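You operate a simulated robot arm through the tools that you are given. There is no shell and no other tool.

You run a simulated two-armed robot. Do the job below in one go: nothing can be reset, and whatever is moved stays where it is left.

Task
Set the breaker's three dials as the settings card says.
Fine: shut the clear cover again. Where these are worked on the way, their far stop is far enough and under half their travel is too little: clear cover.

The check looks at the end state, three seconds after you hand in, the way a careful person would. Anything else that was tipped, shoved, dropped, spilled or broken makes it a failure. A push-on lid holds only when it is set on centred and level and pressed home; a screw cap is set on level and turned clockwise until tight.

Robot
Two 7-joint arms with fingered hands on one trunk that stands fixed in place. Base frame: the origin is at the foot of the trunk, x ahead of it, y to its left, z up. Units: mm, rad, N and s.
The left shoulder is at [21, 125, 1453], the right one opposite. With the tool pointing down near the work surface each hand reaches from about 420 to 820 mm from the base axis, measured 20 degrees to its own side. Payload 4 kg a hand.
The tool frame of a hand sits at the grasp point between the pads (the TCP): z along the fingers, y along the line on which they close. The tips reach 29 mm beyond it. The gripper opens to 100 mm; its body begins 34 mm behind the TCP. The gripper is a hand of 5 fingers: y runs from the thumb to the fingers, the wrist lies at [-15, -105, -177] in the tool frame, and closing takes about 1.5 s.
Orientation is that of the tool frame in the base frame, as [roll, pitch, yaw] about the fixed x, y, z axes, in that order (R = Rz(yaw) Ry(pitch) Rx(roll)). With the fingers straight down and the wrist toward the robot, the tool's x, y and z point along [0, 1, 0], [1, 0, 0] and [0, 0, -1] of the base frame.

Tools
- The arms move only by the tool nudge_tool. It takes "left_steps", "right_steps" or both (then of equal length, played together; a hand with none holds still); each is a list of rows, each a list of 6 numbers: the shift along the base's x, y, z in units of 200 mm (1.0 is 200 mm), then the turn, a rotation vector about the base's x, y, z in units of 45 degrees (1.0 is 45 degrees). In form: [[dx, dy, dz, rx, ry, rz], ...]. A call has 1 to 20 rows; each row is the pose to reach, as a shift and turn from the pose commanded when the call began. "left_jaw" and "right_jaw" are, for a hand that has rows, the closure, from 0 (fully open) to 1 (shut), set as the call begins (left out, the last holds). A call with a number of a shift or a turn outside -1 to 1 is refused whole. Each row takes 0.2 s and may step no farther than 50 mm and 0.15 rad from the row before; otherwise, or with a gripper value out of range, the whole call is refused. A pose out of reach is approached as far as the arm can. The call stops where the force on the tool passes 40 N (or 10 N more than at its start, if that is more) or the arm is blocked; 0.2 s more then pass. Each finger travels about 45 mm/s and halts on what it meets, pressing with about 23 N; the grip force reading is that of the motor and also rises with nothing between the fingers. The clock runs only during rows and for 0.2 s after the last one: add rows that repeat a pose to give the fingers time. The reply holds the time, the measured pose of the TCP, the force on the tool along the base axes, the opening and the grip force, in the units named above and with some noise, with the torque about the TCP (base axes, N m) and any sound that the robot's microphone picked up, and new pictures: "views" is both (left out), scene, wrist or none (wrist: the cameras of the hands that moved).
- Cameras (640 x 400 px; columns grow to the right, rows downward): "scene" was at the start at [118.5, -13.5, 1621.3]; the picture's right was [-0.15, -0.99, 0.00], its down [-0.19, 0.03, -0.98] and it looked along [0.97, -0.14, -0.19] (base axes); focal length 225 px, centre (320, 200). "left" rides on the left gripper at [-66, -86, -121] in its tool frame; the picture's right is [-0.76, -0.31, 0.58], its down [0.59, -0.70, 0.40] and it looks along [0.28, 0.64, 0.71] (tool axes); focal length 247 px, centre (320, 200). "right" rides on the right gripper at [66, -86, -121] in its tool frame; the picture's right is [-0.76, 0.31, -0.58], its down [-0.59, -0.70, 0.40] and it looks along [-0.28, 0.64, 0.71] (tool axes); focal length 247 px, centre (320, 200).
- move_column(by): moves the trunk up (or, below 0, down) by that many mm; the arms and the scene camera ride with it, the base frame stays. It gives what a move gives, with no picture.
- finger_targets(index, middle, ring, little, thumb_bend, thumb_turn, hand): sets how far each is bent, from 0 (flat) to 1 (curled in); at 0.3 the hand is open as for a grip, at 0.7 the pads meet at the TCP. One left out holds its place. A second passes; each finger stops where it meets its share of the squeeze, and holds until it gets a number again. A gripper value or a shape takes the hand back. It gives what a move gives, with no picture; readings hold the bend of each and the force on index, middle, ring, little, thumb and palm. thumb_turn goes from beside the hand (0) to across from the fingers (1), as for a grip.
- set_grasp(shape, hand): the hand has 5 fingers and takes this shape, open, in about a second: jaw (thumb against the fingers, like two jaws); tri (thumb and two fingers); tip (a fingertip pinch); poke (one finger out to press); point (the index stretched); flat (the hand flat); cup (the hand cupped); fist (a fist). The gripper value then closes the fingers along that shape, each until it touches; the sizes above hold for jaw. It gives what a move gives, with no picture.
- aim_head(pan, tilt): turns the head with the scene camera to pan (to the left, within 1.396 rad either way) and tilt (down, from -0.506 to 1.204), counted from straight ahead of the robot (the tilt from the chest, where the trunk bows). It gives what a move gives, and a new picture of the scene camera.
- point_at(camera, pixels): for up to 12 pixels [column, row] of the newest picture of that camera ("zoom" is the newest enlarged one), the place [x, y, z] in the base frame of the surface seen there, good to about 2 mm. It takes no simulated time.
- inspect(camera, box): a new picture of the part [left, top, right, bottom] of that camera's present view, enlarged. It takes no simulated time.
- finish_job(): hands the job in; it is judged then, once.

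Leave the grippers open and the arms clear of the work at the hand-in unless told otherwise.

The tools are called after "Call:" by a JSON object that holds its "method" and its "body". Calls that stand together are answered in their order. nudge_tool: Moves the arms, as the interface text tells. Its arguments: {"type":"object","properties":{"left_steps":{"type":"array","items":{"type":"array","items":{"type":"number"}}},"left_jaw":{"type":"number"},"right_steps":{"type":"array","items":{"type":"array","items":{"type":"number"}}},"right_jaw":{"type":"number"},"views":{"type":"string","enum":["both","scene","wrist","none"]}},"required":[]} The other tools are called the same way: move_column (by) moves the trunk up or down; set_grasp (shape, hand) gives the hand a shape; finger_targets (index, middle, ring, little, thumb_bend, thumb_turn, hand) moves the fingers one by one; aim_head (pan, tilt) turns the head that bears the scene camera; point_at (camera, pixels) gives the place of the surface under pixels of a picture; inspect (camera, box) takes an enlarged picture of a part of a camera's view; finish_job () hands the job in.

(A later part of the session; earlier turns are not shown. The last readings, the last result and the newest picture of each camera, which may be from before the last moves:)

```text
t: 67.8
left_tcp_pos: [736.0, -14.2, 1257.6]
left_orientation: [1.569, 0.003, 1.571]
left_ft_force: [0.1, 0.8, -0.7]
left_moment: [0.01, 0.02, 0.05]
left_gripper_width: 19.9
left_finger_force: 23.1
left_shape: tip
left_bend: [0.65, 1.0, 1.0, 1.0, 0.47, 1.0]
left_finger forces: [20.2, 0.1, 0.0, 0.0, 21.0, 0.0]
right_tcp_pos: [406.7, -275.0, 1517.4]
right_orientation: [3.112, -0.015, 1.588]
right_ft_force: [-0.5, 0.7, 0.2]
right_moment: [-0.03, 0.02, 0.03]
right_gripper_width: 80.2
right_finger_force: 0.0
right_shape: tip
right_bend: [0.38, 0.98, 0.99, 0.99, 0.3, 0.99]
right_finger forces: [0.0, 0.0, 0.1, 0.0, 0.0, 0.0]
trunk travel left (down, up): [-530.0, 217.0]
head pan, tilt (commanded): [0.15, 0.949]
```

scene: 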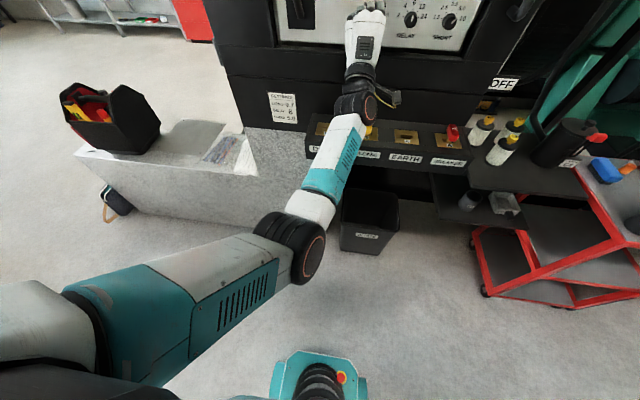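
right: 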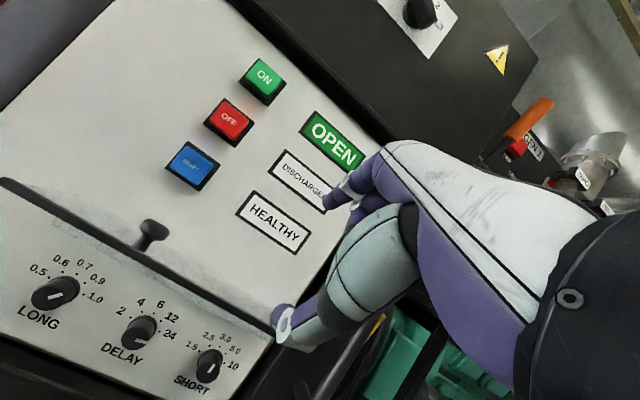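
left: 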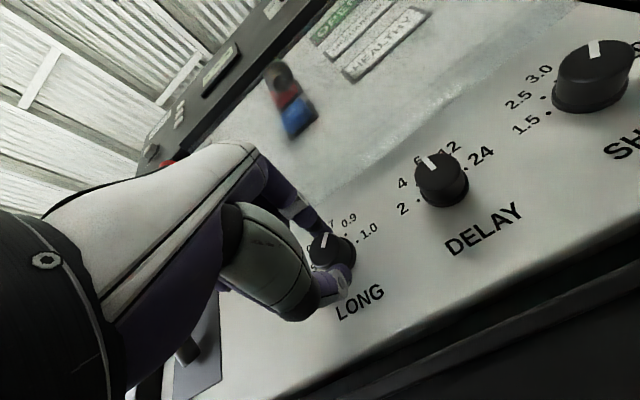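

Firm grip on LONG. I'll turn it counter-clockwise 40°.

Call:
{"method": "nudge_tool", "body": {"left_steps": [[0, 0, 0, -0.13, 0, 0], [0, 0, 0, -0.26, 0, 0], [0, 0, 0, -0.39, 0, 0], [0, 0, 0, -0.52, 0, 0], [0, 0, 0, -0.65, 0, 0], [0, 0, 0, -0.78, 0, 0], [0, 0, 0, -0.889, 0, 0], [0, 0, 0, -0.889, 0, 0]], "views": "both"}}

```text
t: 69.6
left_tcp_pos: [735.2, -13.3, 1257.1]
left_orientation: [1.571, 0.702, 1.574]
left_ft_force: [6.2, 1.0, 3.9]
left_moment: [-0.01, -0.09, 0.05]
left_gripper_width: 19.0
left_finger_force: 22.8
left_shape: tip
left_bend: [0.65, 1.0, 1.0, 1.0, 0.48, 1.0]
left_finger forces: [22.9, 0.1, 0.0, 0.0, 19.7, 0.0]
right_tcp_pos: [407.8, -275.7, 1516.6]
right_orientation: [3.113, -0.016, 1.589]
right_ft_force: [0.2, 0.2, -0.3]
right_moment: [0.02, 0.01, 0.0]
right_gripper_width: 80.1
right_finger_force: 0.1
right_shape: tip
right_bend: [0.38, 0.98, 0.99, 0.99, 0.3, 0.99]
right_finger forces: [0.0, 0.0, 0.1, 0.0, 0.0, 0.0]
trunk travel left (down, up): [-530.0, 217.0]
head pan, tilt (commanded): [0.15, 0.949]
```

scene: 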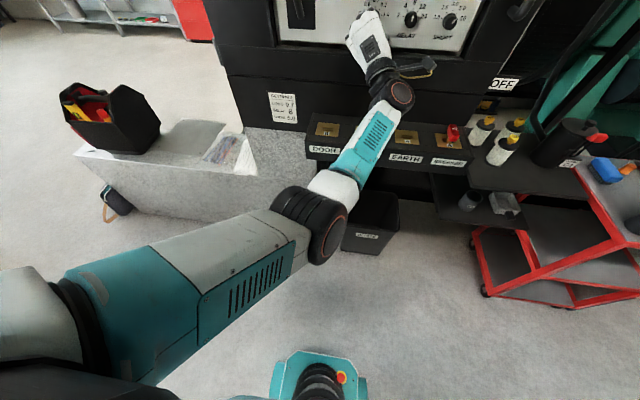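
left: 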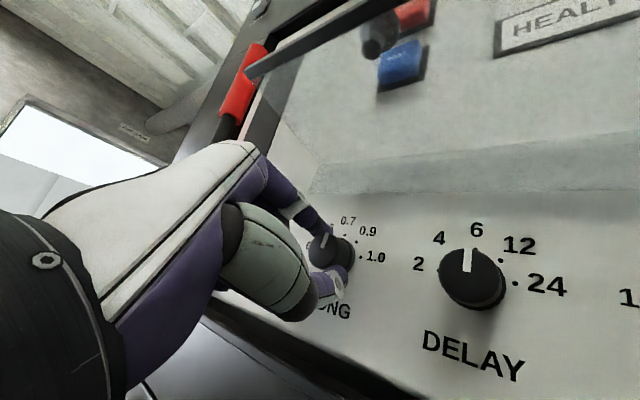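

Turned 40°. I'll release, back off 35 mm, and shift inward while retreating to keep the elbow clear of the chest; then aim the head back at the dials.

Call:
{"method": "nudge_tool", "body": {"left_steps": [[0, 0, 0, 0, 0, 0], [0, 0, 0, 0, 0, 0], [0, 0, 0, 0, 0, 0], [0, 0, 0, 0, 0, 0], [-0.09, 0, 0, 0, 0, 0], [-0.18, 0, 0, 0, 0, 0], [-0.28, -0.08, -0.04, 0, 0, 0], [-0.4, -0.2, -0.1, 0.1, 0, 0], [-0.5, -0.3, -0.16, 0.2, 0, 0], [-0.5, -0.3, -0.16, 0.2, 0, 0]], "left_jaw": 0.3, "views": "none"}}

Call:
{"method": "aim_head", "body": {"pan": -0.147, "tilt": 0.4}}

Call:
{"method": "inspect", "body": {"camera": "scene", "box": [262, 150, 374, 220]}}

```text
t: 72.0
left_tcp_pos: [647.3, -47.8, 1262.2]
left_orientation: [1.487, 0.513, 1.564]
left_ft_force: [0.6, -0.3, -0.5]
left_moment: [-0.02, 0.0, -0.01]
left_gripper_width: 69.9
left_finger_force: 0.1
left_shape: tip
left_bend: [0.41, 0.98, 0.99, 0.99, 0.3, 0.99]
left_finger forces: [0.1, 0.1, 0.0, 0.1, 0.0, 0.0]
right_tcp_pos: [406.6, -275.9, 1518.4]
right_orientation: [3.113, -0.016, 1.588]
right_ft_force: [-0.3, 0.3, 0.8]
right_moment: [0.0, -0.03, 0.0]
right_gripper_width: 80.2
right_finger_force: 0.0
right_shape: tip
right_bend: [0.38, 0.98, 0.99, 0.99, 0.3, 0.99]
right_finger forces: [0.1, 0.1, 0.0, 0.1, 0.0, 0.0]
trunk travel left (down, up): [-530.0, 217.0]
head pan, tilt (commanded): [0.15, 0.949]
stopped in row 10 (left hand): the arm was blocked; the commanded pose is now the measured one
```

```text
t: 73.0
left_tcp_pos: [648.6, -47.4, 1259.8]
left_orientation: [1.489, 0.511, 1.566]
left_ft_force: [0.7, 0.1, 0.5]
left_moment: [-0.02, 0.01, 0.0]
left_gripper_width: 69.8
left_finger_force: 0.2
left_shape: tip
left_bend: [0.41, 0.98, 0.99, 0.99, 0.3, 0.99]
left_finger forces: [0.1, 0.1, 0.1, 0.1, 0.0, 0.1]
right_tcp_pos: [405.5, -275.8, 1518.0]
right_orientation: [3.11, -0.015, 1.591]
right_ft_force: [-0.1, 0.0, -0.4]
right_moment: [0.02, 0.03, 0.0]
right_gripper_width: 80.2
right_finger_force: 0.1
right_shape: tip
right_bend: [0.38, 0.98, 0.99, 0.99, 0.3, 0.99]
right_finger forces: [0.2, 0.0, 0.1, 0.0, 0.0, 0.0]
trunk travel left (down, up): [-530.0, 217.0]
head pan, tilt (commanded): [-0.147, 0.4]
```

scene: 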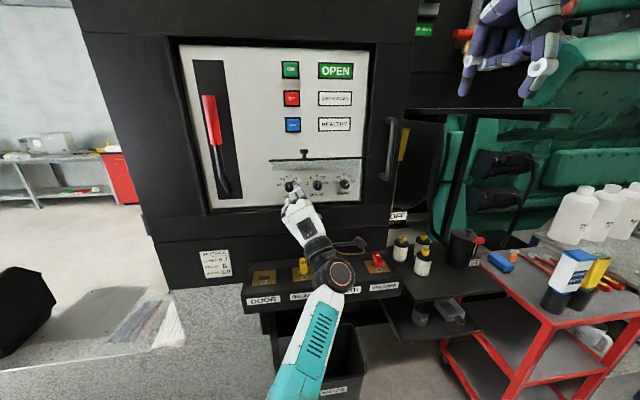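

```text
5.71 times, centred on (318, 185) of scene
```

zoom: 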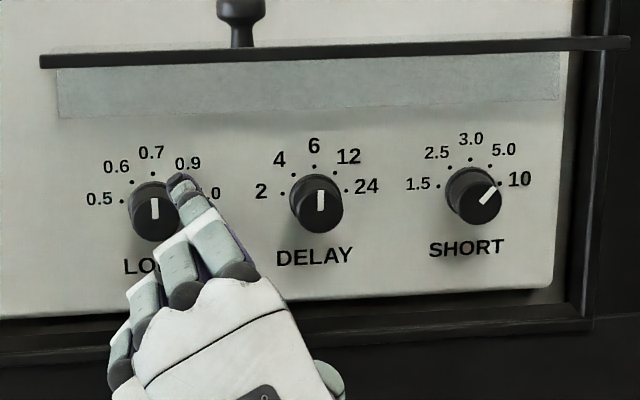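

LONG points up to 0.7, DELAY up to 6, SHORT toward 5.0. I'll look closer at each dial's pointer for accuracy.

Call:
{"method": "inspect", "body": {"camera": "scene", "box": [330, 168, 362, 188]}}

Call:
{"method": "inspect", "body": {"camera": "scene", "box": [302, 170, 334, 190]}}

Call:
{"method": "inspect", "body": {"camera": "scene", "box": [274, 172, 306, 192]}}

```text
16.00 times, centred on (346, 178) of scene
```

zoom: 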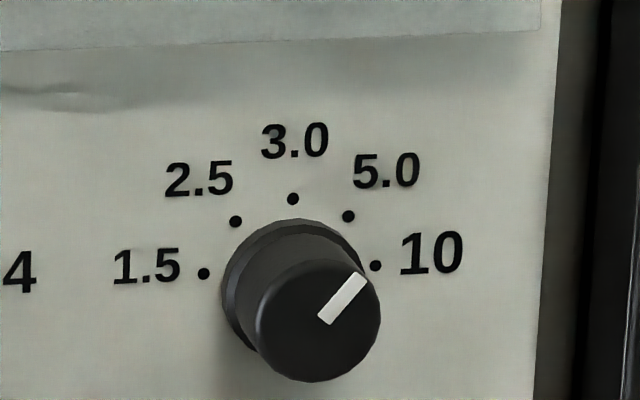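

```text
16.00 times, centred on (318, 180) of scene
```

zoom: 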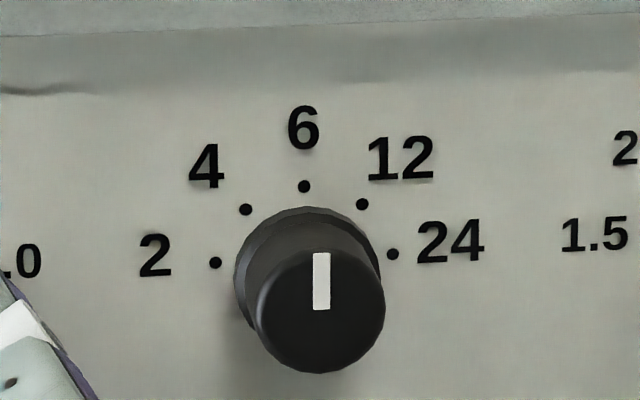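

```text
16.00 times, centred on (290, 182) of scene
```

zoom: 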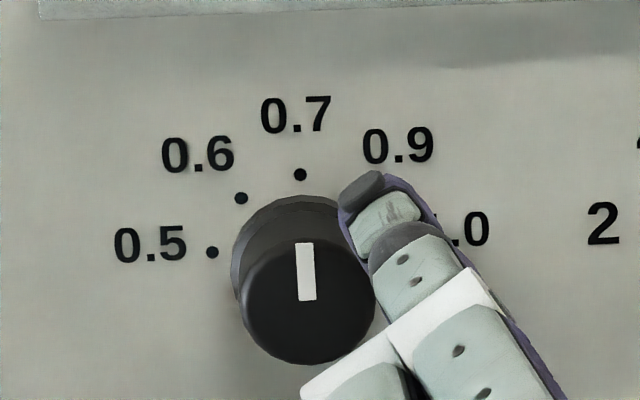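

All three dials are on their marks within a couple of degrees: LONG 0.7, DELAY 6, SHORT 5.0. Now to shut the cover: I'll regrip its knob with the left hand from above and run the opening arc backwards. First straighten the hand and back it off to about (622, −80, 1262).

Call:
{"method": "nudge_tool", "body": {"left_steps": [[0, -0.06, 0, 0.13, 0.02, -0.005], [-0.03, -0.12, 0, 0.26, 0.04, -0.01], [-0.06, -0.16, 0, 0.39, 0.06, -0.016], [-0.09, -0.165, 0, 0.52, 0.08, -0.02], [-0.12, -0.165, 0, 0.651, 0.104, -0.027], [-0.12, -0.165, 0, 0.651, 0.104, -0.027]], "left_jaw": 0.4, "views": "scene"}}

```text
t: 74.6
left_tcp_pos: [637.4, -59.7, 1309.3]
left_orientation: [1.473, -0.047, 1.603]
left_ft_force: [0.4, -0.5, 0.2]
left_moment: [0.01, -0.01, -0.01]
left_gripper_width: 60.3
left_finger_force: 0.1
left_shape: tip
left_bend: [0.45, 0.98, 0.99, 0.99, 0.3, 1.0]
left_finger forces: [0.1, 0.0, 0.0, 0.0, 0.0, 0.1]
right_tcp_pos: [406.7, -275.0, 1517.7]
right_orientation: [3.112, -0.015, 1.589]
right_ft_force: [-0.1, -0.2, 0.0]
right_moment: [-0.04, 0.02, 0.04]
right_gripper_width: 79.9
right_finger_force: 0.0
right_shape: tip
right_bend: [0.38, 0.98, 0.99, 0.99, 0.3, 0.99]
right_finger forces: [0.0, 0.0, 0.0, 0.0, 0.1, 0.1]
trunk travel left (down, up): [-530.0, 217.0]
head pan, tilt (commanded): [-0.147, 0.4]
stopped in row 6 (left hand): the arm was blocked; the commanded pose is now the measured one
```

scene: 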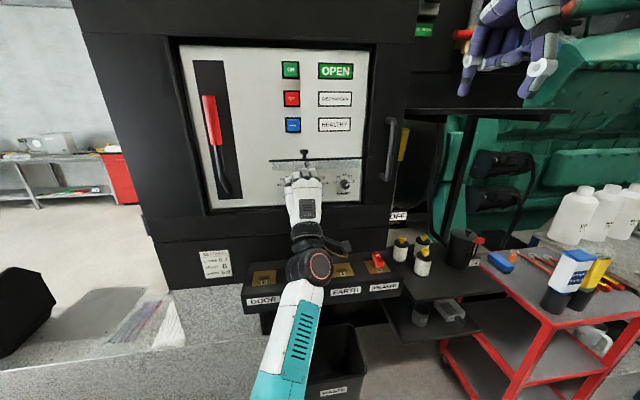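

Blocked again by the elbow; the hand ended at (637, −60, 1309). I'll check that the fingers don't touch the cover edge.

Call:
{"method": "inspect", "body": {"camera": "scene", "box": [262, 140, 374, 210]}}

Call:
{"method": "point_at", "body": {"camera": "zoom", "pixels": [[245, 160], [250, 150], [240, 135], [245, 100], [300, 110], [100, 110]]}}

```text
5.71 times, centred on (318, 175) of scene
```

zoom: 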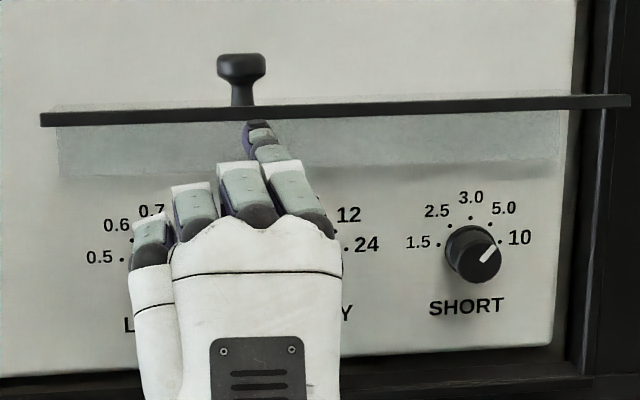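

```text
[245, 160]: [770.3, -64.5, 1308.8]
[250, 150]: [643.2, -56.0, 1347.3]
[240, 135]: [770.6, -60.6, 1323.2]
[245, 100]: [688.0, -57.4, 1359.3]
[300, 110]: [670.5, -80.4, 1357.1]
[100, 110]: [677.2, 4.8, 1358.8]
```

Clear of the edge by about 20 mm. Now I'll back off a little and rotate the hand downward 45° while rising, to about (607, −60, 1395).

Call:
{"method": "nudge_tool", "body": {"left_steps": [[-0.06, 0, 0.04, 0, 0.15, 0], [-0.12, 0, 0.1, 0, 0.3, 0], [-0.15, 0, 0.18, -0.01, 0.46, -0.01], [-0.15, 0, 0.26, -0.02, 0.63, -0.02], [-0.15, 0, 0.35, -0.03, 0.8, -0.03], [-0.15, 0, 0.43, -0.04, 0.97, -0.03], [-0.15, 0, 0.43, -0.04, 0.97, -0.03]], "views": "scene"}}

```text
t: 76.2
left_tcp_pos: [606.3, -65.2, 1394.3]
left_orientation: [2.242, -0.011, 1.554]
left_ft_force: [-0.9, 0.2, 0.2]
left_moment: [-0.03, -0.01, 0.04]
left_gripper_width: 60.1
left_finger_force: 0.1
left_shape: tip
left_bend: [0.45, 0.98, 0.99, 0.99, 0.3, 1.0]
left_finger forces: [0.0, 0.0, 0.0, 0.0, 0.0, 0.0]
left hand out of reach, approached as far as the arm can: row 1, 2
right_tcp_pos: [405.4, -276.3, 1517.0]
right_orientation: [3.11, -0.015, 1.588]
right_ft_force: [-0.1, 1.2, 0.2]
right_moment: [0.0, 0.01, -0.01]
right_gripper_width: 80.3
right_finger_force: 0.0
right_shape: tip
right_bend: [0.38, 0.98, 0.99, 0.99, 0.3, 0.99]
right_finger forces: [0.1, 0.1, 0.1, 0.0, 0.1, 0.0]
trunk travel left (down, up): [-530.0, 217.0]
head pan, tilt (commanded): [-0.147, 0.4]
```

scene: 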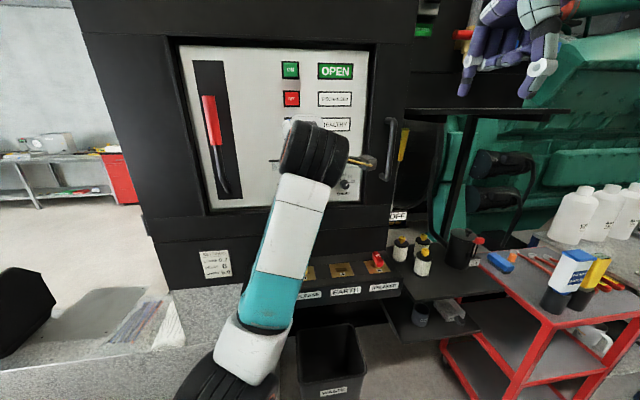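

Good, (606, −65, 1394) at about 51°. Next rotate another 45° toward down while rising to about (640, −58, 1445).

Call:
{"method": "nudge_tool", "body": {"left_steps": [[0.02, 0, 0.06, 0, 0.167, 0], [0.04, 0.01, 0.12, 0, 0.333, 0], [0.07, 0.02, 0.17, 0, 0.5, 0], [0.1, 0.03, 0.21, 0, 0.667, 0], [0.14, 0.035, 0.24, 0, 0.833, 0.01], [0.17, 0.035, 0.26, 0, 1, 0.02], [0.17, 0.035, 0.26, 0, 1, 0.02]], "views": "both"}}

```text
t: 77.8
left_tcp_pos: [643.5, -37.4, 1446.4]
left_orientation: [3.028, -0.003, 1.568]
left_ft_force: [0.3, 0.3, -0.6]
left_moment: [0.0, 0.01, 0.02]
left_gripper_width: 60.2
left_finger_force: 0.0
left_shape: tip
left_bend: [0.45, 0.98, 0.99, 0.99, 0.3, 1.0]
left_finger forces: [0.0, 0.1, 0.0, 0.1, 0.0, 0.0]
left hand out of reach, approached as far as the arm can: row 5, 6, 7
right_tcp_pos: [406.5, -275.6, 1518.4]
right_orientation: [3.112, -0.018, 1.59]
right_ft_force: [-0.6, 0.1, -0.1]
right_moment: [0.01, -0.01, 0.01]
right_gripper_width: 80.0
right_finger_force: 0.1
right_shape: tip
right_bend: [0.38, 0.98, 0.99, 0.99, 0.3, 0.99]
right_finger forces: [0.0, 0.0, 0.1, 0.0, 0.0, 0.1]
trunk travel left (down, up): [-530.0, 217.0]
head pan, tilt (commanded): [-0.147, 0.4]
```

scene: 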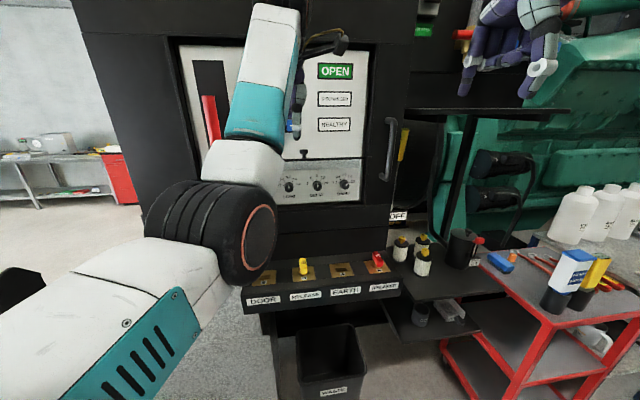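
left: 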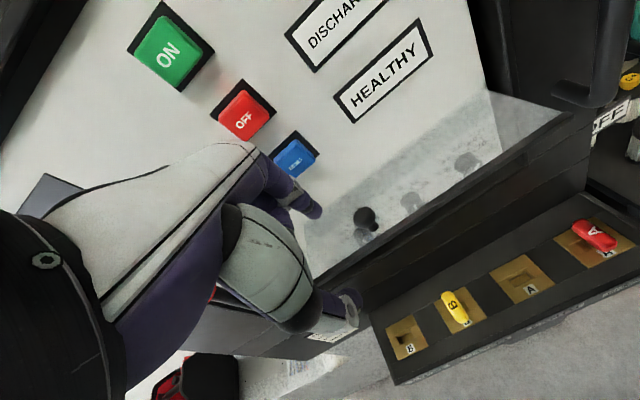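

At (643, −37, 1446), nearly pointing down; knob seen at (365, 220) in the left picture. I'll move above the knob: (690, −56, 1428).

Call:
{"method": "nudge_tool", "body": {"left_steps": [[0.06, -0.03, 0, 0, 0.04, 0], [0.12, -0.06, -0.02, 0, 0.08, 0], [0.18, -0.085, -0.05, 0, 0.12, 0], [0.232, -0.095, -0.09, 0, 0.145, 0], [0.232, -0.095, -0.09, 0, 0.145, 0]], "views": "both"}}

Call:
{"method": "inspect", "body": {"camera": "left", "box": [220, 120, 480, 320]}}

Call:
{"method": "point_at", "body": {"camera": "zoom", "pixels": [[310, 240], [240, 210], [300, 340], [430, 200]]}}

```text
t: 79.0
left_tcp_pos: [686.2, -55.3, 1425.5]
left_orientation: [3.138, 0.0, 1.566]
left_ft_force: [-0.9, 0.4, 0.2]
left_moment: [0.0, -0.02, 0.02]
left_gripper_width: 60.3
left_finger_force: 0.1
left_shape: tip
left_bend: [0.45, 0.98, 0.99, 0.99, 0.3, 1.0]
left_finger forces: [0.0, 0.1, 0.1, 0.0, 0.1, 0.1]
left hand out of reach, approached as far as the arm can: row 4, 5
right_tcp_pos: [407.0, -275.7, 1516.6]
right_orientation: [3.113, -0.015, 1.587]
right_ft_force: [0.4, -0.2, -0.4]
right_moment: [-0.01, 0.01, -0.03]
right_gripper_width: 80.3
right_finger_force: 0.1
right_shape: tip
right_bend: [0.38, 0.98, 0.99, 0.99, 0.3, 0.99]
right_finger forces: [0.0, 0.0, 0.1, 0.1, 0.0, 0.1]
trunk travel left (down, up): [-530.0, 217.0]
head pan, tilt (commanded): [-0.147, 0.4]
```

scene: 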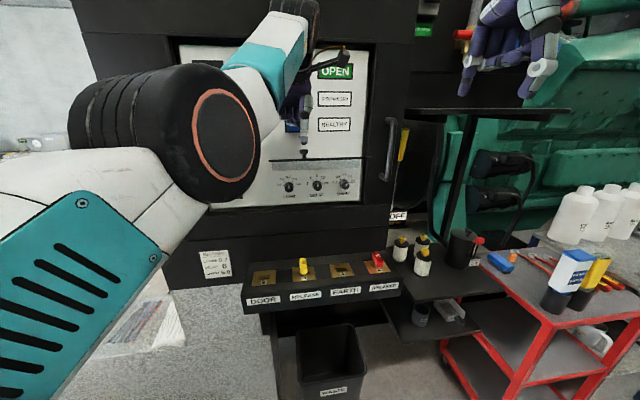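
left: 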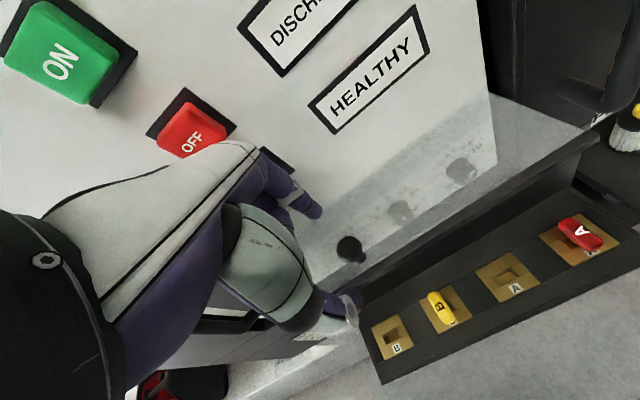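

```text
2.00 times, centred on (350, 220) of left
```

zoom: 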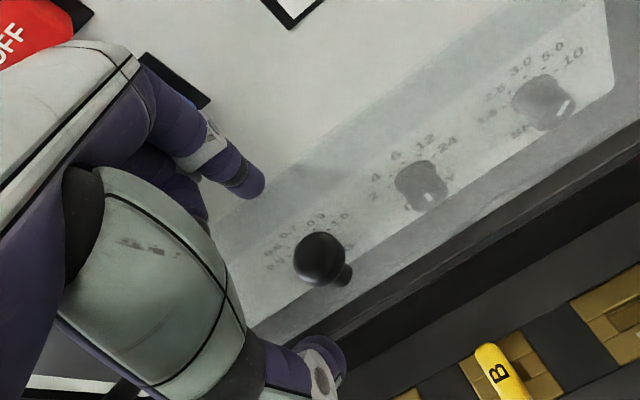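

```text
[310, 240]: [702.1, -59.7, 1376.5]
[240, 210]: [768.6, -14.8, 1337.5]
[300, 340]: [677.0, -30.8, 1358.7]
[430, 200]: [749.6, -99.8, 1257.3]
```

Call:
{"method": "point_at", "body": {"camera": "zoom", "pixels": [[318, 240], [320, 258], [300, 262], [338, 255], [320, 278], [342, 275], [255, 180], [335, 360], [400, 300]]}}

```text
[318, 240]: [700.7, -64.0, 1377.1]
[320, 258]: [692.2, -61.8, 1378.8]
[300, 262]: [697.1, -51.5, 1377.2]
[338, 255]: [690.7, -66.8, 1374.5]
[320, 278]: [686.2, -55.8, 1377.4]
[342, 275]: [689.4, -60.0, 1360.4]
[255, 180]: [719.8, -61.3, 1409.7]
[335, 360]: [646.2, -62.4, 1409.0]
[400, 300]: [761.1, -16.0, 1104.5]
```

Knob top centre is about (693, −59, 1378); digits straddle it with midpoint x≈683. I'll shift +8 mm in x and lower to z≈1389.

Call:
{"method": "nudge_tool", "body": {"left_steps": [[0.04, -0.005, -0.03, 0, 0, 0], [0.04, -0.01, -0.08, 0, 0, 0], [0.04, -0.01, -0.13, 0, 0, 0], [0.04, -0.01, -0.18, 0, 0, 0], [0.04, -0.01, -0.18, 0, 0, 0]], "views": "wrist"}}

Call:
{"method": "inspect", "body": {"camera": "left", "box": [220, 120, 480, 320]}}

Call:
{"method": "point_at", "body": {"camera": "zoom", "pixels": [[260, 185], [335, 355], [310, 240], [290, 240]]}}

```text
t: 80.2
left_tcp_pos: [694.7, -55.4, 1390.4]
left_orientation: [-3.141, 0.001, 1.567]
left_ft_force: [-0.7, -0.1, -0.5]
left_moment: [-0.02, -0.02, -0.03]
left_gripper_width: 60.1
left_finger_force: 0.0
left_shape: tip
left_bend: [0.45, 0.98, 0.99, 0.99, 0.3, 1.0]
left_finger forces: [0.1, 0.0, 0.0, 0.0, 0.0, 0.0]
left hand out of reach, approached as far as the arm can: row 1
right_tcp_pos: [406.7, -275.2, 1517.8]
right_orientation: [3.112, -0.015, 1.589]
right_ft_force: [-0.2, 0.6, 0.0]
right_moment: [-0.01, 0.05, 0.0]
right_gripper_width: 80.2
right_finger_force: 0.0
right_shape: tip
right_bend: [0.38, 0.98, 0.99, 0.99, 0.3, 0.99]
right_finger forces: [0.1, 0.0, 0.0, 0.0, 0.0, 0.0]
trunk travel left (down, up): [-530.0, 217.0]
head pan, tilt (commanded): [-0.147, 0.4]
```

left: 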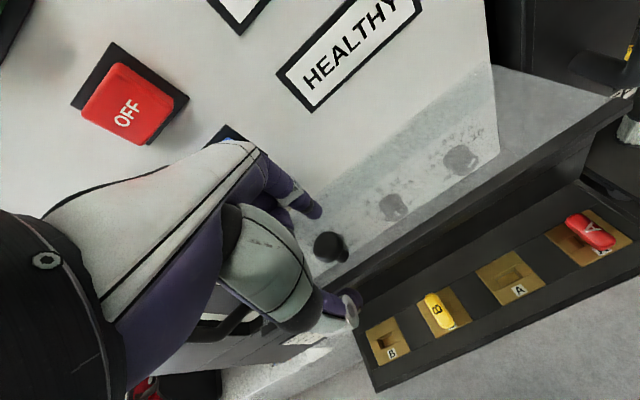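

```text
2.00 times, centred on (350, 220) of left
```

zoom: 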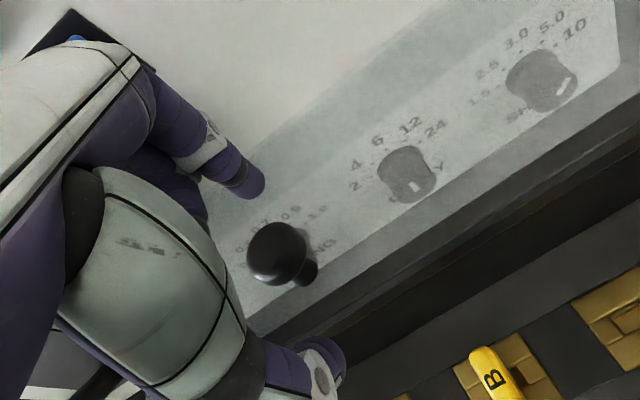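

```text
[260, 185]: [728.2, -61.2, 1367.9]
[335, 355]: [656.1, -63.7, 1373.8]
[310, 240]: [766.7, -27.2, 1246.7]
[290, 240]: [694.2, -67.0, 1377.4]
```

The knob is between index and thumb just as in the first grip. Closing on it.

Call:
{"method": "nudge_tool", "body": {"left_steps": [[0, 0, 0, 0, 0, 0], [0, 0, 0, 0, 0, 0], [0, 0, 0, 0, 0, 0], [0, 0, 0, 0, 0, 0], [0, 0, 0, 0, 0, 0]], "left_jaw": 1, "views": "wrist"}}

Call:
{"method": "inspect", "body": {"camera": "scene", "box": [262, 140, 374, 210]}}

```text
t: 81.4
left_tcp_pos: [695.1, -54.6, 1388.6]
left_orientation: [3.141, 0.001, 1.567]
left_ft_force: [0.5, 1.6, -2.3]
left_moment: [0.04, -0.09, 0.03]
left_gripper_width: 15.3
left_finger_force: 23.1
left_shape: tip
left_bend: [0.63, 1.0, 1.0, 1.0, 0.72, 1.0]
left_finger forces: [21.2, 0.0, 0.0, 0.0, 18.1, 0.0]
right_tcp_pos: [408.1, -275.7, 1517.1]
right_orientation: [3.116, -0.017, 1.589]
right_ft_force: [0.0, 0.1, 1.1]
right_moment: [0.01, 0.03, 0.0]
right_gripper_width: 79.9
right_finger_force: 0.1
right_shape: tip
right_bend: [0.38, 0.98, 0.99, 0.99, 0.3, 0.99]
right_finger forces: [0.1, 0.0, 0.0, 0.1, 0.0, 0.2]
trunk travel left (down, up): [-530.0, 217.0]
head pan, tilt (commanded): [-0.147, 0.4]
```

left: 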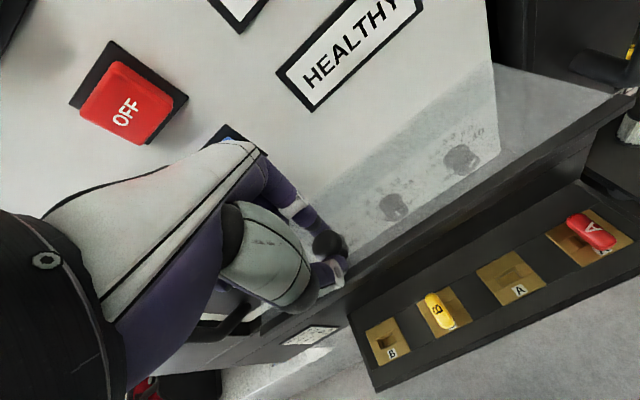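

```text
5.71 times, centred on (318, 175) of scene
```

zoom: 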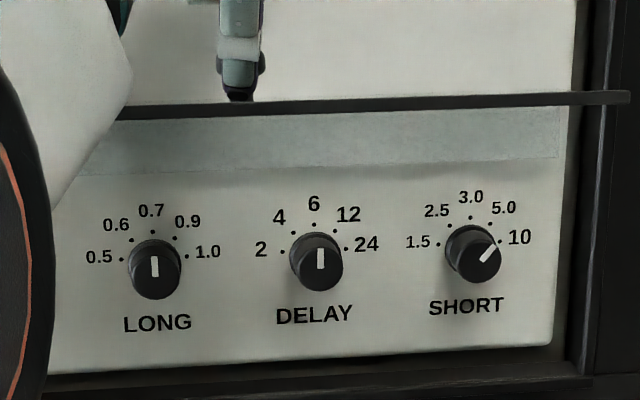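

Knob gripped (15.3 mm, ~20 N). The clear view confirms LONG 0.7, DELAY 6, SHORT 5.0. Now I'll run the arc backwards by 45° to lower the cover.

Call:
{"method": "nudge_tool", "body": {"left_steps": [[-0.0494, 0, -0.053, 0, -0.1667, 0], [-0.0914, 0, -0.112, 0, -0.3333, 0], [-0.1254, 0, -0.176, 0, -0.5, 0], [-0.1505, 0, -0.244, 0, -0.6667, 0], [-0.167, 0, -0.3145, 0, -0.8333, 0], [-0.1735, 0, -0.3868, 0, -1, 0]], "views": "both"}}

```text
t: 82.8
left_tcp_pos: [658.8, -55.2, 1312.3]
left_orientation: [2.352, -0.002, 1.567]
left_ft_force: [0.1, 5.7, 0.8]
left_moment: [0.05, -0.18, 0.11]
left_gripper_width: 15.5
left_finger_force: 23.1
left_shape: tip
left_bend: [0.64, 1.0, 1.0, 1.0, 0.73, 1.0]
left_finger forces: [21.8, 0.0, 0.0, 0.1, 19.6, 0.0]
right_tcp_pos: [407.9, -273.8, 1518.0]
right_orientation: [3.114, -0.014, 1.589]
right_ft_force: [-0.2, -0.1, 0.6]
right_moment: [-0.01, 0.02, -0.03]
right_gripper_width: 80.2
right_finger_force: 0.0
right_shape: tip
right_bend: [0.38, 0.98, 0.99, 0.99, 0.3, 0.99]
right_finger forces: [0.0, 0.0, 0.1, 0.0, 0.0, 0.1]
trunk travel left (down, up): [-530.0, 217.0]
head pan, tilt (commanded): [-0.147, 0.4]
```

scene: 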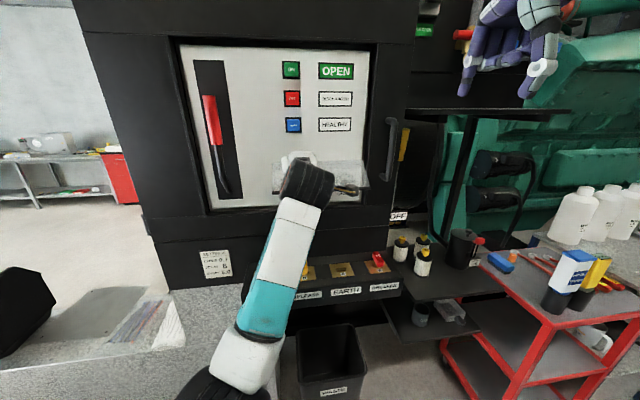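
left: 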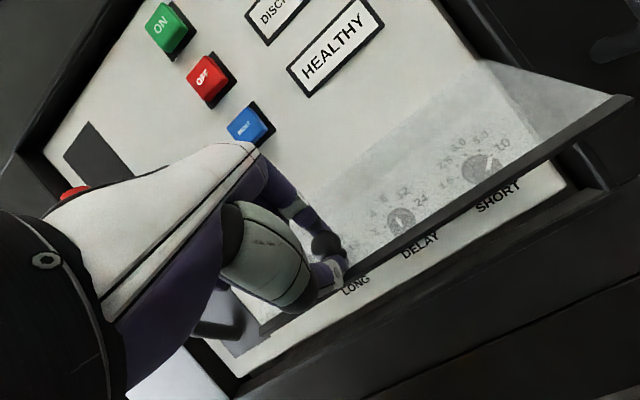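

The cover is following down. I'll run the remaining 45° of the arc.

Call:
{"method": "nudge_tool", "body": {"left_steps": [[0.0025, 0, -0.0725, 0, -0.1667, 0], [0.0145, 0, -0.144, 0, -0.3333, 0], [0.0355, 0, -0.213, 0, -0.5, 0], [0.066, 0, -0.279, 0, -0.6667, 0], [0.1045, 0, -0.3405, 0, -0.8333, 0], [0.1505, 0, -0.396, 0, -1, 0]], "views": "both"}}

Call:
{"method": "inspect", "body": {"camera": "scene", "box": [262, 140, 374, 210]}}

```text
t: 84.2
left_tcp_pos: [690.8, -57.6, 1230.9]
left_orientation: [1.569, -0.005, 1.572]
left_ft_force: [0.6, 5.0, 4.5]
left_moment: [0.0, -0.25, 0.08]
left_gripper_width: 14.8
left_finger_force: 23.0
left_shape: tip
left_bend: [0.64, 1.0, 1.0, 1.0, 0.73, 1.0]
left_finger forces: [22.3, 0.0, 0.0, 0.0, 20.6, 0.1]
right_tcp_pos: [407.1, -274.2, 1518.2]
right_orientation: [3.114, -0.016, 1.589]
right_ft_force: [-0.4, 0.5, 0.2]
right_moment: [0.0, 0.01, 0.0]
right_gripper_width: 79.9
right_finger_force: 0.0
right_shape: tip
right_bend: [0.38, 0.98, 0.99, 0.99, 0.3, 0.99]
right_finger forces: [0.1, 0.0, 0.0, 0.0, 0.1, 0.0]
trunk travel left (down, up): [-530.0, 217.0]
head pan, tilt (commanded): [-0.147, 0.4]
```

scene: 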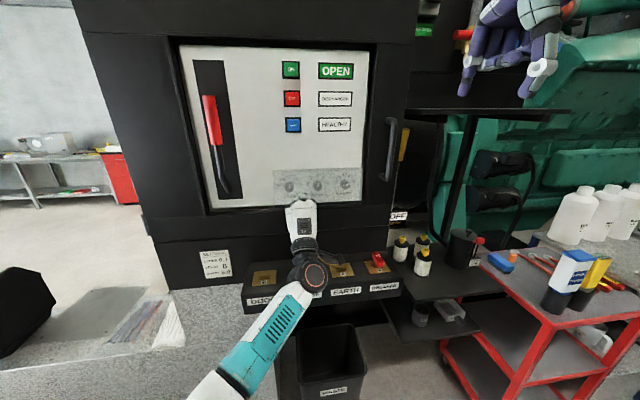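
left: 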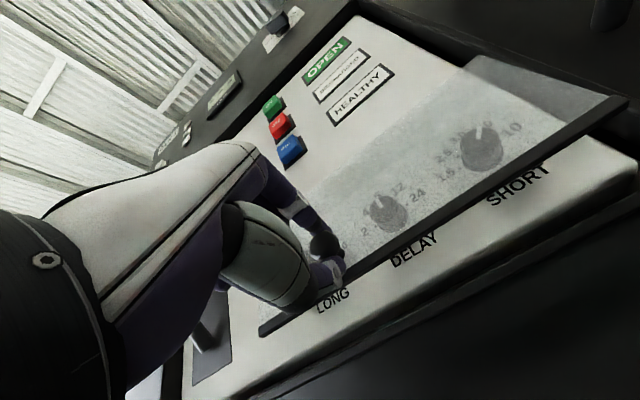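

```text
5.71 times, centred on (318, 175) of scene
```

zoom: 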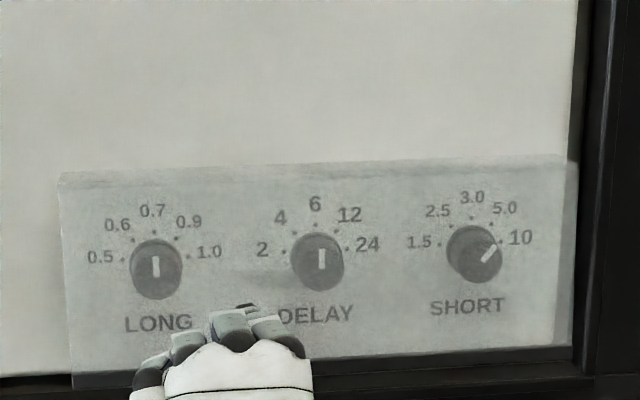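

The cover is nearly shut (a few degrees left, LONG label still visible under the bar in the left view). I'll continue the arc a little: forward and down in small steps until it meets the stop.

Call:
{"method": "nudge_tool", "body": {"left_steps": [[0.018, 0, -0.017, 0, -0.05, 0], [0.036, 0, -0.034, 0, -0.1, 0], [0.054, 0, -0.048, 0, -0.15, 0], [0.07, 0, -0.06, 0, -0.19, 0]], "views": "both"}}

Call:
{"method": "inspect", "body": {"camera": "scene", "box": [262, 140, 374, 210]}}

```text
t: 85.2
left_tcp_pos: [700.6, -56.4, 1222.8]
left_orientation: [1.417, -0.005, 1.574]
left_ft_force: [-8.5, 2.4, 4.1]
left_moment: [-0.03, -0.23, 0.07]
left_gripper_width: 15.1
left_finger_force: 23.0
left_shape: tip
left_bend: [0.64, 1.0, 1.0, 1.0, 0.73, 1.0]
left_finger forces: [23.5, 0.1, 0.0, 0.1, 17.0, 0.1]
right_tcp_pos: [404.7, -274.7, 1518.2]
right_orientation: [3.112, -0.016, 1.588]
right_ft_force: [-0.3, -0.6, 0.6]
right_moment: [0.03, -0.01, -0.01]
right_gripper_width: 80.1
right_finger_force: 0.0
right_shape: tip
right_bend: [0.38, 0.98, 0.99, 0.99, 0.3, 0.99]
right_finger forces: [0.0, 0.0, 0.1, 0.0, 0.0, 0.0]
trunk travel left (down, up): [-530.0, 217.0]
head pan, tilt (commanded): [-0.147, 0.4]
```

scene: 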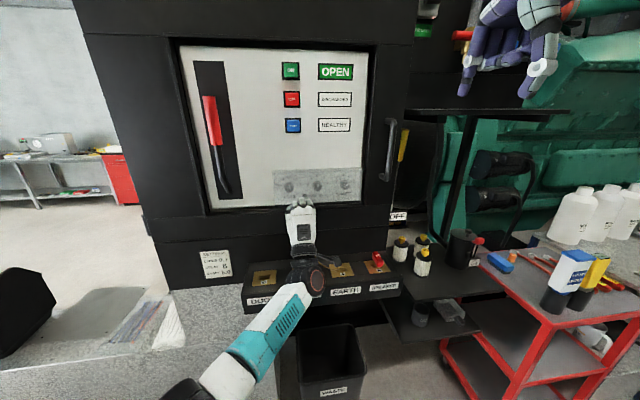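
left: 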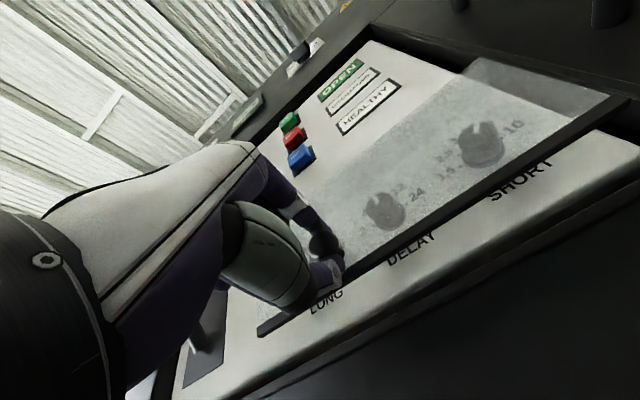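

```text
5.71 times, centred on (318, 175) of scene
```

zoom: 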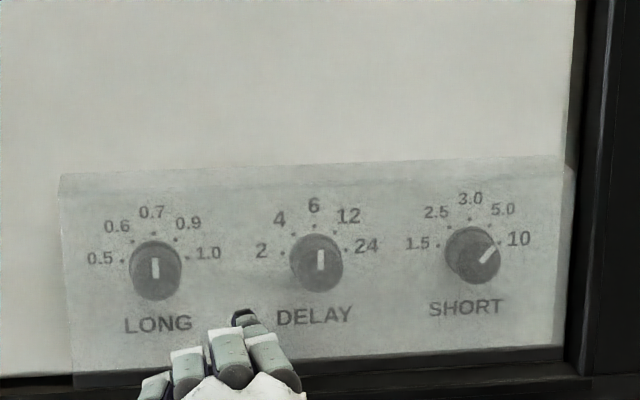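

Resistance of about 8.5 N in x now. I'll measure the cover's front plane at its left edge (zoom (72, 290), (75, 365)) and right edge to see whether it is flat at x≈731.

Call:
{"method": "point_at", "body": {"camera": "zoom", "pixels": [[66, 200], [70, 250], [72, 290], [75, 330], [78, 372], [78, 382], [560, 345], [565, 300], [350, 365], [450, 358]]}}

```text
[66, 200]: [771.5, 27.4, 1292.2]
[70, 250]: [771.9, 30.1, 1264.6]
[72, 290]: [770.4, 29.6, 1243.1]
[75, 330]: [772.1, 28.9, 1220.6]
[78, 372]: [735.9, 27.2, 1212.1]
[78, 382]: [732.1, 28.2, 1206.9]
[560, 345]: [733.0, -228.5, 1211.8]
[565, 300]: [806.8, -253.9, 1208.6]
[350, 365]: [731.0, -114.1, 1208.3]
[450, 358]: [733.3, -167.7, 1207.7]
```

The bottom edge is at x≈731–733, z≈1207 all along, the same as when it was shut at the start. I'll release and back straight off.

Call:
{"method": "nudge_tool", "body": {"left_steps": [[0, 0, 0, 0, 0, 0], [0, 0, 0, 0, 0, 0], [0, 0, 0, 0, 0, 0], [0, 0, 0, 0, 0, 0], [0, 0, 0, 0, 0, 0], [-0.1, 0, 0, 0, 0, 0], [-0.25, -0.02, 0, 0, 0, 0], [-0.4, -0.05, 0, 0, 0, 0]], "left_jaw": 0.3, "views": "both"}}

Call:
{"method": "inspect", "body": {"camera": "scene", "box": [262, 155, 374, 225]}}

Call:
{"method": "point_at", "body": {"camera": "zoom", "pixels": [[74, 290], [76, 296], [560, 262], [350, 280], [450, 273], [155, 190], [243, 262]]}}

```text
t: 87.0
left_tcp_pos: [621.2, -66.5, 1221.2]
left_orientation: [1.419, -0.005, 1.575]
left_ft_force: [-0.5, 0.1, 0.7]
left_moment: [0.0, 0.05, 0.02]
left_gripper_width: 69.7
left_finger_force: 0.1
left_shape: tip
left_bend: [0.41, 0.98, 0.99, 0.99, 0.3, 0.99]
left_finger forces: [0.0, 0.0, 0.1, 0.0, 0.0, 0.1]
right_tcp_pos: [405.7, -274.5, 1517.4]
right_orientation: [3.113, -0.016, 1.588]
right_ft_force: [-0.5, -0.5, 0.6]
right_moment: [0.01, -0.01, -0.02]
right_gripper_width: 80.2
right_finger_force: 0.1
right_shape: tip
right_bend: [0.38, 0.98, 0.99, 0.99, 0.3, 0.99]
right_finger forces: [0.0, 0.2, 0.1, 0.0, 0.0, 0.0]
trunk travel left (down, up): [-530.0, 217.0]
head pan, tilt (commanded): [-0.147, 0.4]
```

scene: 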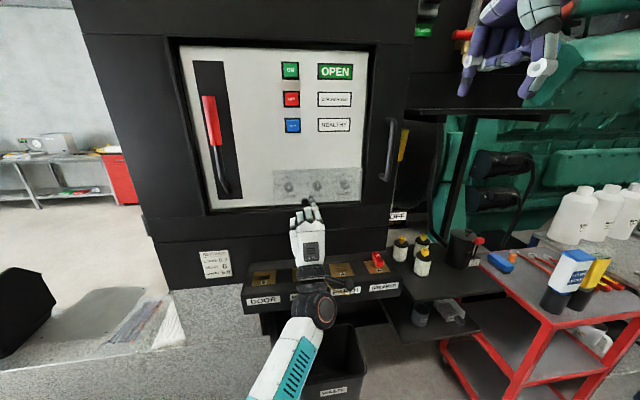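
left: 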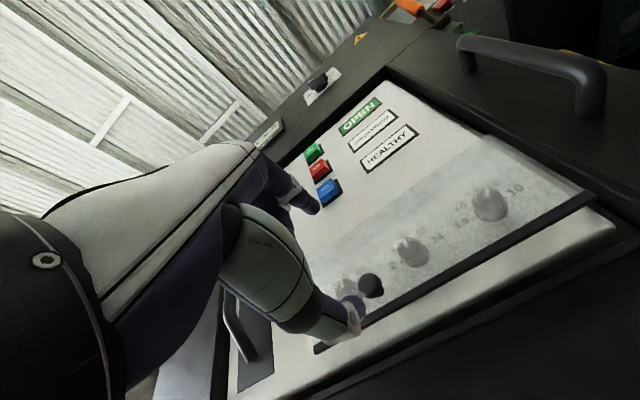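

```text
5.71 times, centred on (318, 190) of scene
```

zoom: 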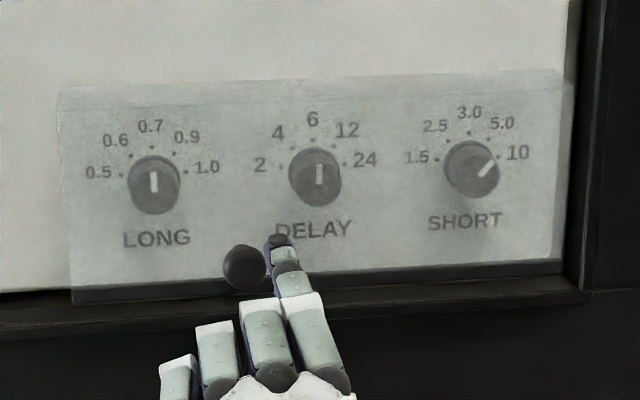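

```text
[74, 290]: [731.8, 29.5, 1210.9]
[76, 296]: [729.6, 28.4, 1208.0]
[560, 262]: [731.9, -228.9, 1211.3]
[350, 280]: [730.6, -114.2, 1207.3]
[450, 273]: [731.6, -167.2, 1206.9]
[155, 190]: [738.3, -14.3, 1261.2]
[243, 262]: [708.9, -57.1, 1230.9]
```

The cover is shut exactly as at the start (bottom edge x≈731, knob at (709, −57, 1231)), and the dials read 0.7 / 6 / 5.0 to within about 1°. Now I'll withdraw the left hand back and left, reversing its first approach.

Call:
{"method": "nudge_tool", "body": {"left_steps": [[-0.1, 0.03, 0.04, 0, 0.12, 0], [-0.2, 0.1, 0.1, 0, 0.26, 0], [-0.3, 0.18, 0.2, 0, 0.41, 0], [-0.4, 0.28, 0.32, 0, 0.56, 0], [-0.5, 0.38, 0.44, 0, 0.71, 0], [-0.59, 0.48, 0.56, 0, 0.86, 0], [-0.66, 0.57, 0.66, 0, 1, 0]], "left_jaw": 0, "views": "scene"}}

```text
t: 87.8
left_tcp_pos: [590.3, 0.2, 1288.8]
left_orientation: [1.537, -0.17, 1.646]
left_ft_force: [-0.4, 0.2, -0.1]
left_moment: [0.03, 0.04, 0.05]
left_gripper_width: 99.9
left_finger_force: 0.1
left_shape: tip
left_bend: [0.3, 0.98, 0.99, 0.99, 0.3, 0.98]
left_finger forces: [0.0, 0.1, 0.0, 0.0, 0.0, 0.0]
left hand out of reach, approached as far as the arm can: row 3
right_tcp_pos: [405.9, -277.3, 1518.3]
right_orientation: [3.112, -0.016, 1.589]
right_ft_force: [0.1, -0.1, -0.2]
right_moment: [0.02, 0.01, 0.01]
right_gripper_width: 80.0
right_finger_force: 0.1
right_shape: tip
right_bend: [0.38, 0.98, 0.99, 0.99, 0.3, 0.99]
right_finger forces: [0.1, 0.0, 0.0, 0.0, 0.0, 0.1]
trunk travel left (down, up): [-530.0, 217.0]
head pan, tilt (commanded): [-0.147, 0.4]
stopped in row 3 (left hand): the arm was blocked; the commanded pose is now the measured one
```

scene: 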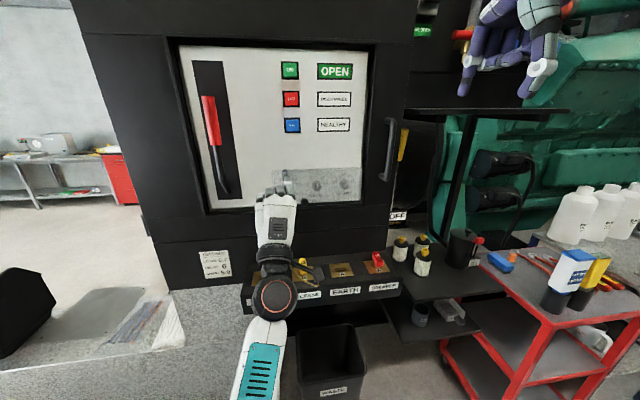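

The elbow stopped it again at (590, 0, 1289), already clear of the panel by over 100 mm. I'll rise and rotate downward, which frees the elbow, then go left and up.

Call:
{"method": "nudge_tool", "body": {"left_steps": [[0, -0.08, 0.05, -0.05, 0.14, -0.02], [0, -0.16, 0.13, -0.1, 0.28, -0.04], [0, -0.2, 0.22, -0.15, 0.43, -0.06], [0, -0.2, 0.32, -0.2, 0.58, -0.08], [0, -0.2, 0.42, -0.2, 0.73, -0.09], [0, -0.2, 0.52, -0.2, 0.88, -0.09], [0, -0.2, 0.6, -0.2, 1, -0.09]], "views": "scene"}}

```text
t: 88.2
left_tcp_pos: [597.4, 26.0, 1276.6]
left_orientation: [1.569, -0.292, 1.693]
left_ft_force: [0.0, -0.6, -0.9]
left_moment: [-0.01, -0.01, 0.03]
left_gripper_width: 100.0
left_finger_force: 0.0
left_shape: tip
left_bend: [0.3, 0.98, 0.99, 0.99, 0.3, 0.98]
left_finger forces: [0.0, 0.1, 0.0, 0.0, 0.0, 0.0]
left hand out of reach, approached as far as the arm can: row 1, 2
right_tcp_pos: [406.2, -276.2, 1517.6]
right_orientation: [3.11, -0.019, 1.589]
right_ft_force: [0.6, -0.5, 0.1]
right_moment: [0.02, 0.0, 0.03]
right_gripper_width: 80.1
right_finger_force: 0.1
right_shape: tip
right_bend: [0.38, 0.98, 0.99, 0.99, 0.3, 0.99]
right_finger forces: [0.1, 0.0, 0.0, 0.0, 0.1, 0.0]
trunk travel left (down, up): [-530.0, 217.0]
head pan, tilt (commanded): [-0.147, 0.4]
stopped in row 2 (left hand): the arm was blocked; the commanded pose is now the measured one
```

scene: 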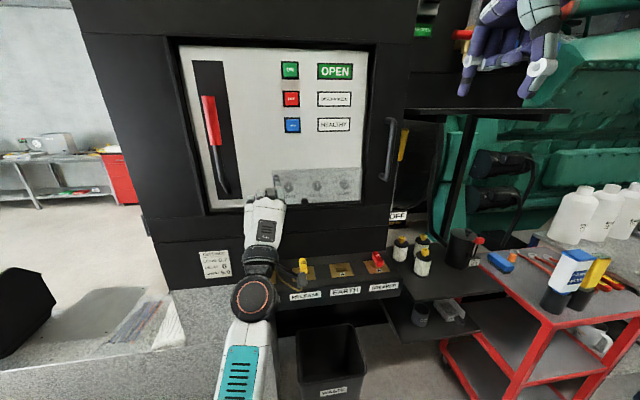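

It slid left to (597, 26, 1277). As before, going inward frees the elbow: I'll move to about (642, −70, 1275), straightening, still 60 mm short of the knob.

Call:
{"method": "nudge_tool", "body": {"left_steps": [[0.05, -0.12, 0, -0.09, 0, -0.04], [0.1, -0.24, 0, -0.18, 0, -0.08], [0.16, -0.36, 0, -0.27, 0, -0.12], [0.22, -0.48, 0, -0.37, 0, -0.155], [0.22, -0.48, 0, -0.37, 0, -0.155]], "views": "scene"}}

```text
t: 89.4
left_tcp_pos: [646.3, -60.9, 1271.8]
left_orientation: [1.588, -0.013, 1.575]
left_ft_force: [-0.2, 0.6, 0.9]
left_moment: [-0.01, 0.02, -0.03]
left_gripper_width: 100.0
left_finger_force: 0.1
left_shape: tip
left_bend: [0.3, 0.98, 0.99, 0.99, 0.3, 0.98]
left_finger forces: [0.0, 0.1, 0.1, 0.1, 0.0, 0.0]
right_tcp_pos: [406.8, -275.5, 1518.5]
right_orientation: [3.111, -0.016, 1.589]
right_ft_force: [0.0, 0.3, -0.6]
right_moment: [-0.02, 0.03, 0.0]
right_gripper_width: 80.2
right_finger_force: 0.1
right_shape: tip
right_bend: [0.38, 0.98, 0.99, 0.99, 0.3, 0.99]
right_finger forces: [0.1, 0.0, 0.1, 0.0, 0.1, 0.0]
trunk travel left (down, up): [-530.0, 217.0]
head pan, tilt (commanded): [-0.147, 0.4]
```

scene: 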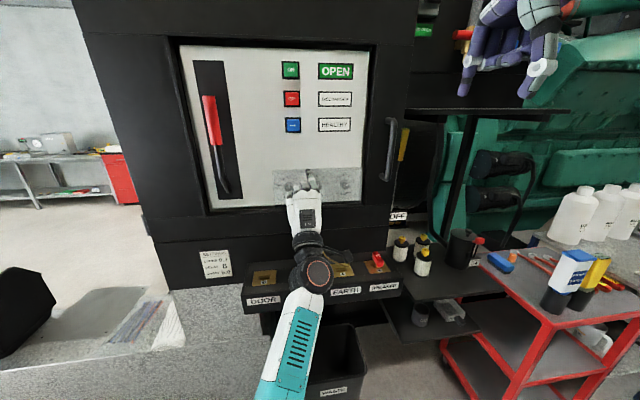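

Free at (646, −61, 1272). Now rise and rotate 45° downward to about (625, −65, 1385).

Call:
{"method": "nudge_tool", "body": {"left_steps": [[0, 0, 0.06, 0, 0.167, 0], [0, 0, 0.14, 0, 0.333, 0], [-0.02, 0, 0.23, 0, 0.5, 0], [-0.04, 0, 0.33, 0, 0.667, 0], [-0.07, 0, 0.44, 0, 0.833, 0], [-0.1, 0, 0.56, 0, 1, 0], [-0.1, 0, 0.56, 0, 1, 0]], "views": "scene"}}

```text
t: 91.0
left_tcp_pos: [621.5, -68.5, 1387.5]
left_orientation: [2.377, 0.007, 1.567]
left_ft_force: [0.0, 0.2, -0.1]
left_moment: [0.03, -0.04, -0.02]
left_gripper_width: 99.9
left_finger_force: 0.0
left_shape: tip
left_bend: [0.3, 0.98, 0.99, 0.99, 0.3, 0.98]
left_finger forces: [0.0, 0.0, 0.0, 0.0, 0.0, 0.0]
left hand out of reach, approached as far as the arm can: row 2
right_tcp_pos: [405.7, -275.8, 1518.0]
right_orientation: [3.112, -0.016, 1.588]
right_ft_force: [0.0, -0.2, 0.4]
right_moment: [0.01, -0.01, 0.01]
right_gripper_width: 80.3
right_finger_force: 0.1
right_shape: tip
right_bend: [0.38, 0.98, 0.99, 0.99, 0.3, 0.99]
right_finger forces: [0.0, 0.1, 0.0, 0.0, 0.0, 0.1]
trunk travel left (down, up): [-530.0, 217.0]
head pan, tilt (commanded): [-0.147, 0.4]
```

scene: 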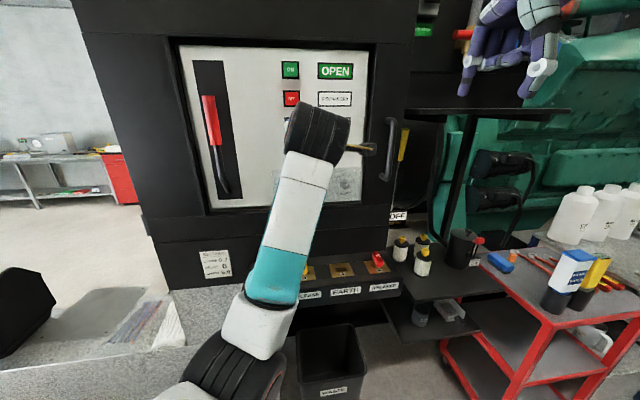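

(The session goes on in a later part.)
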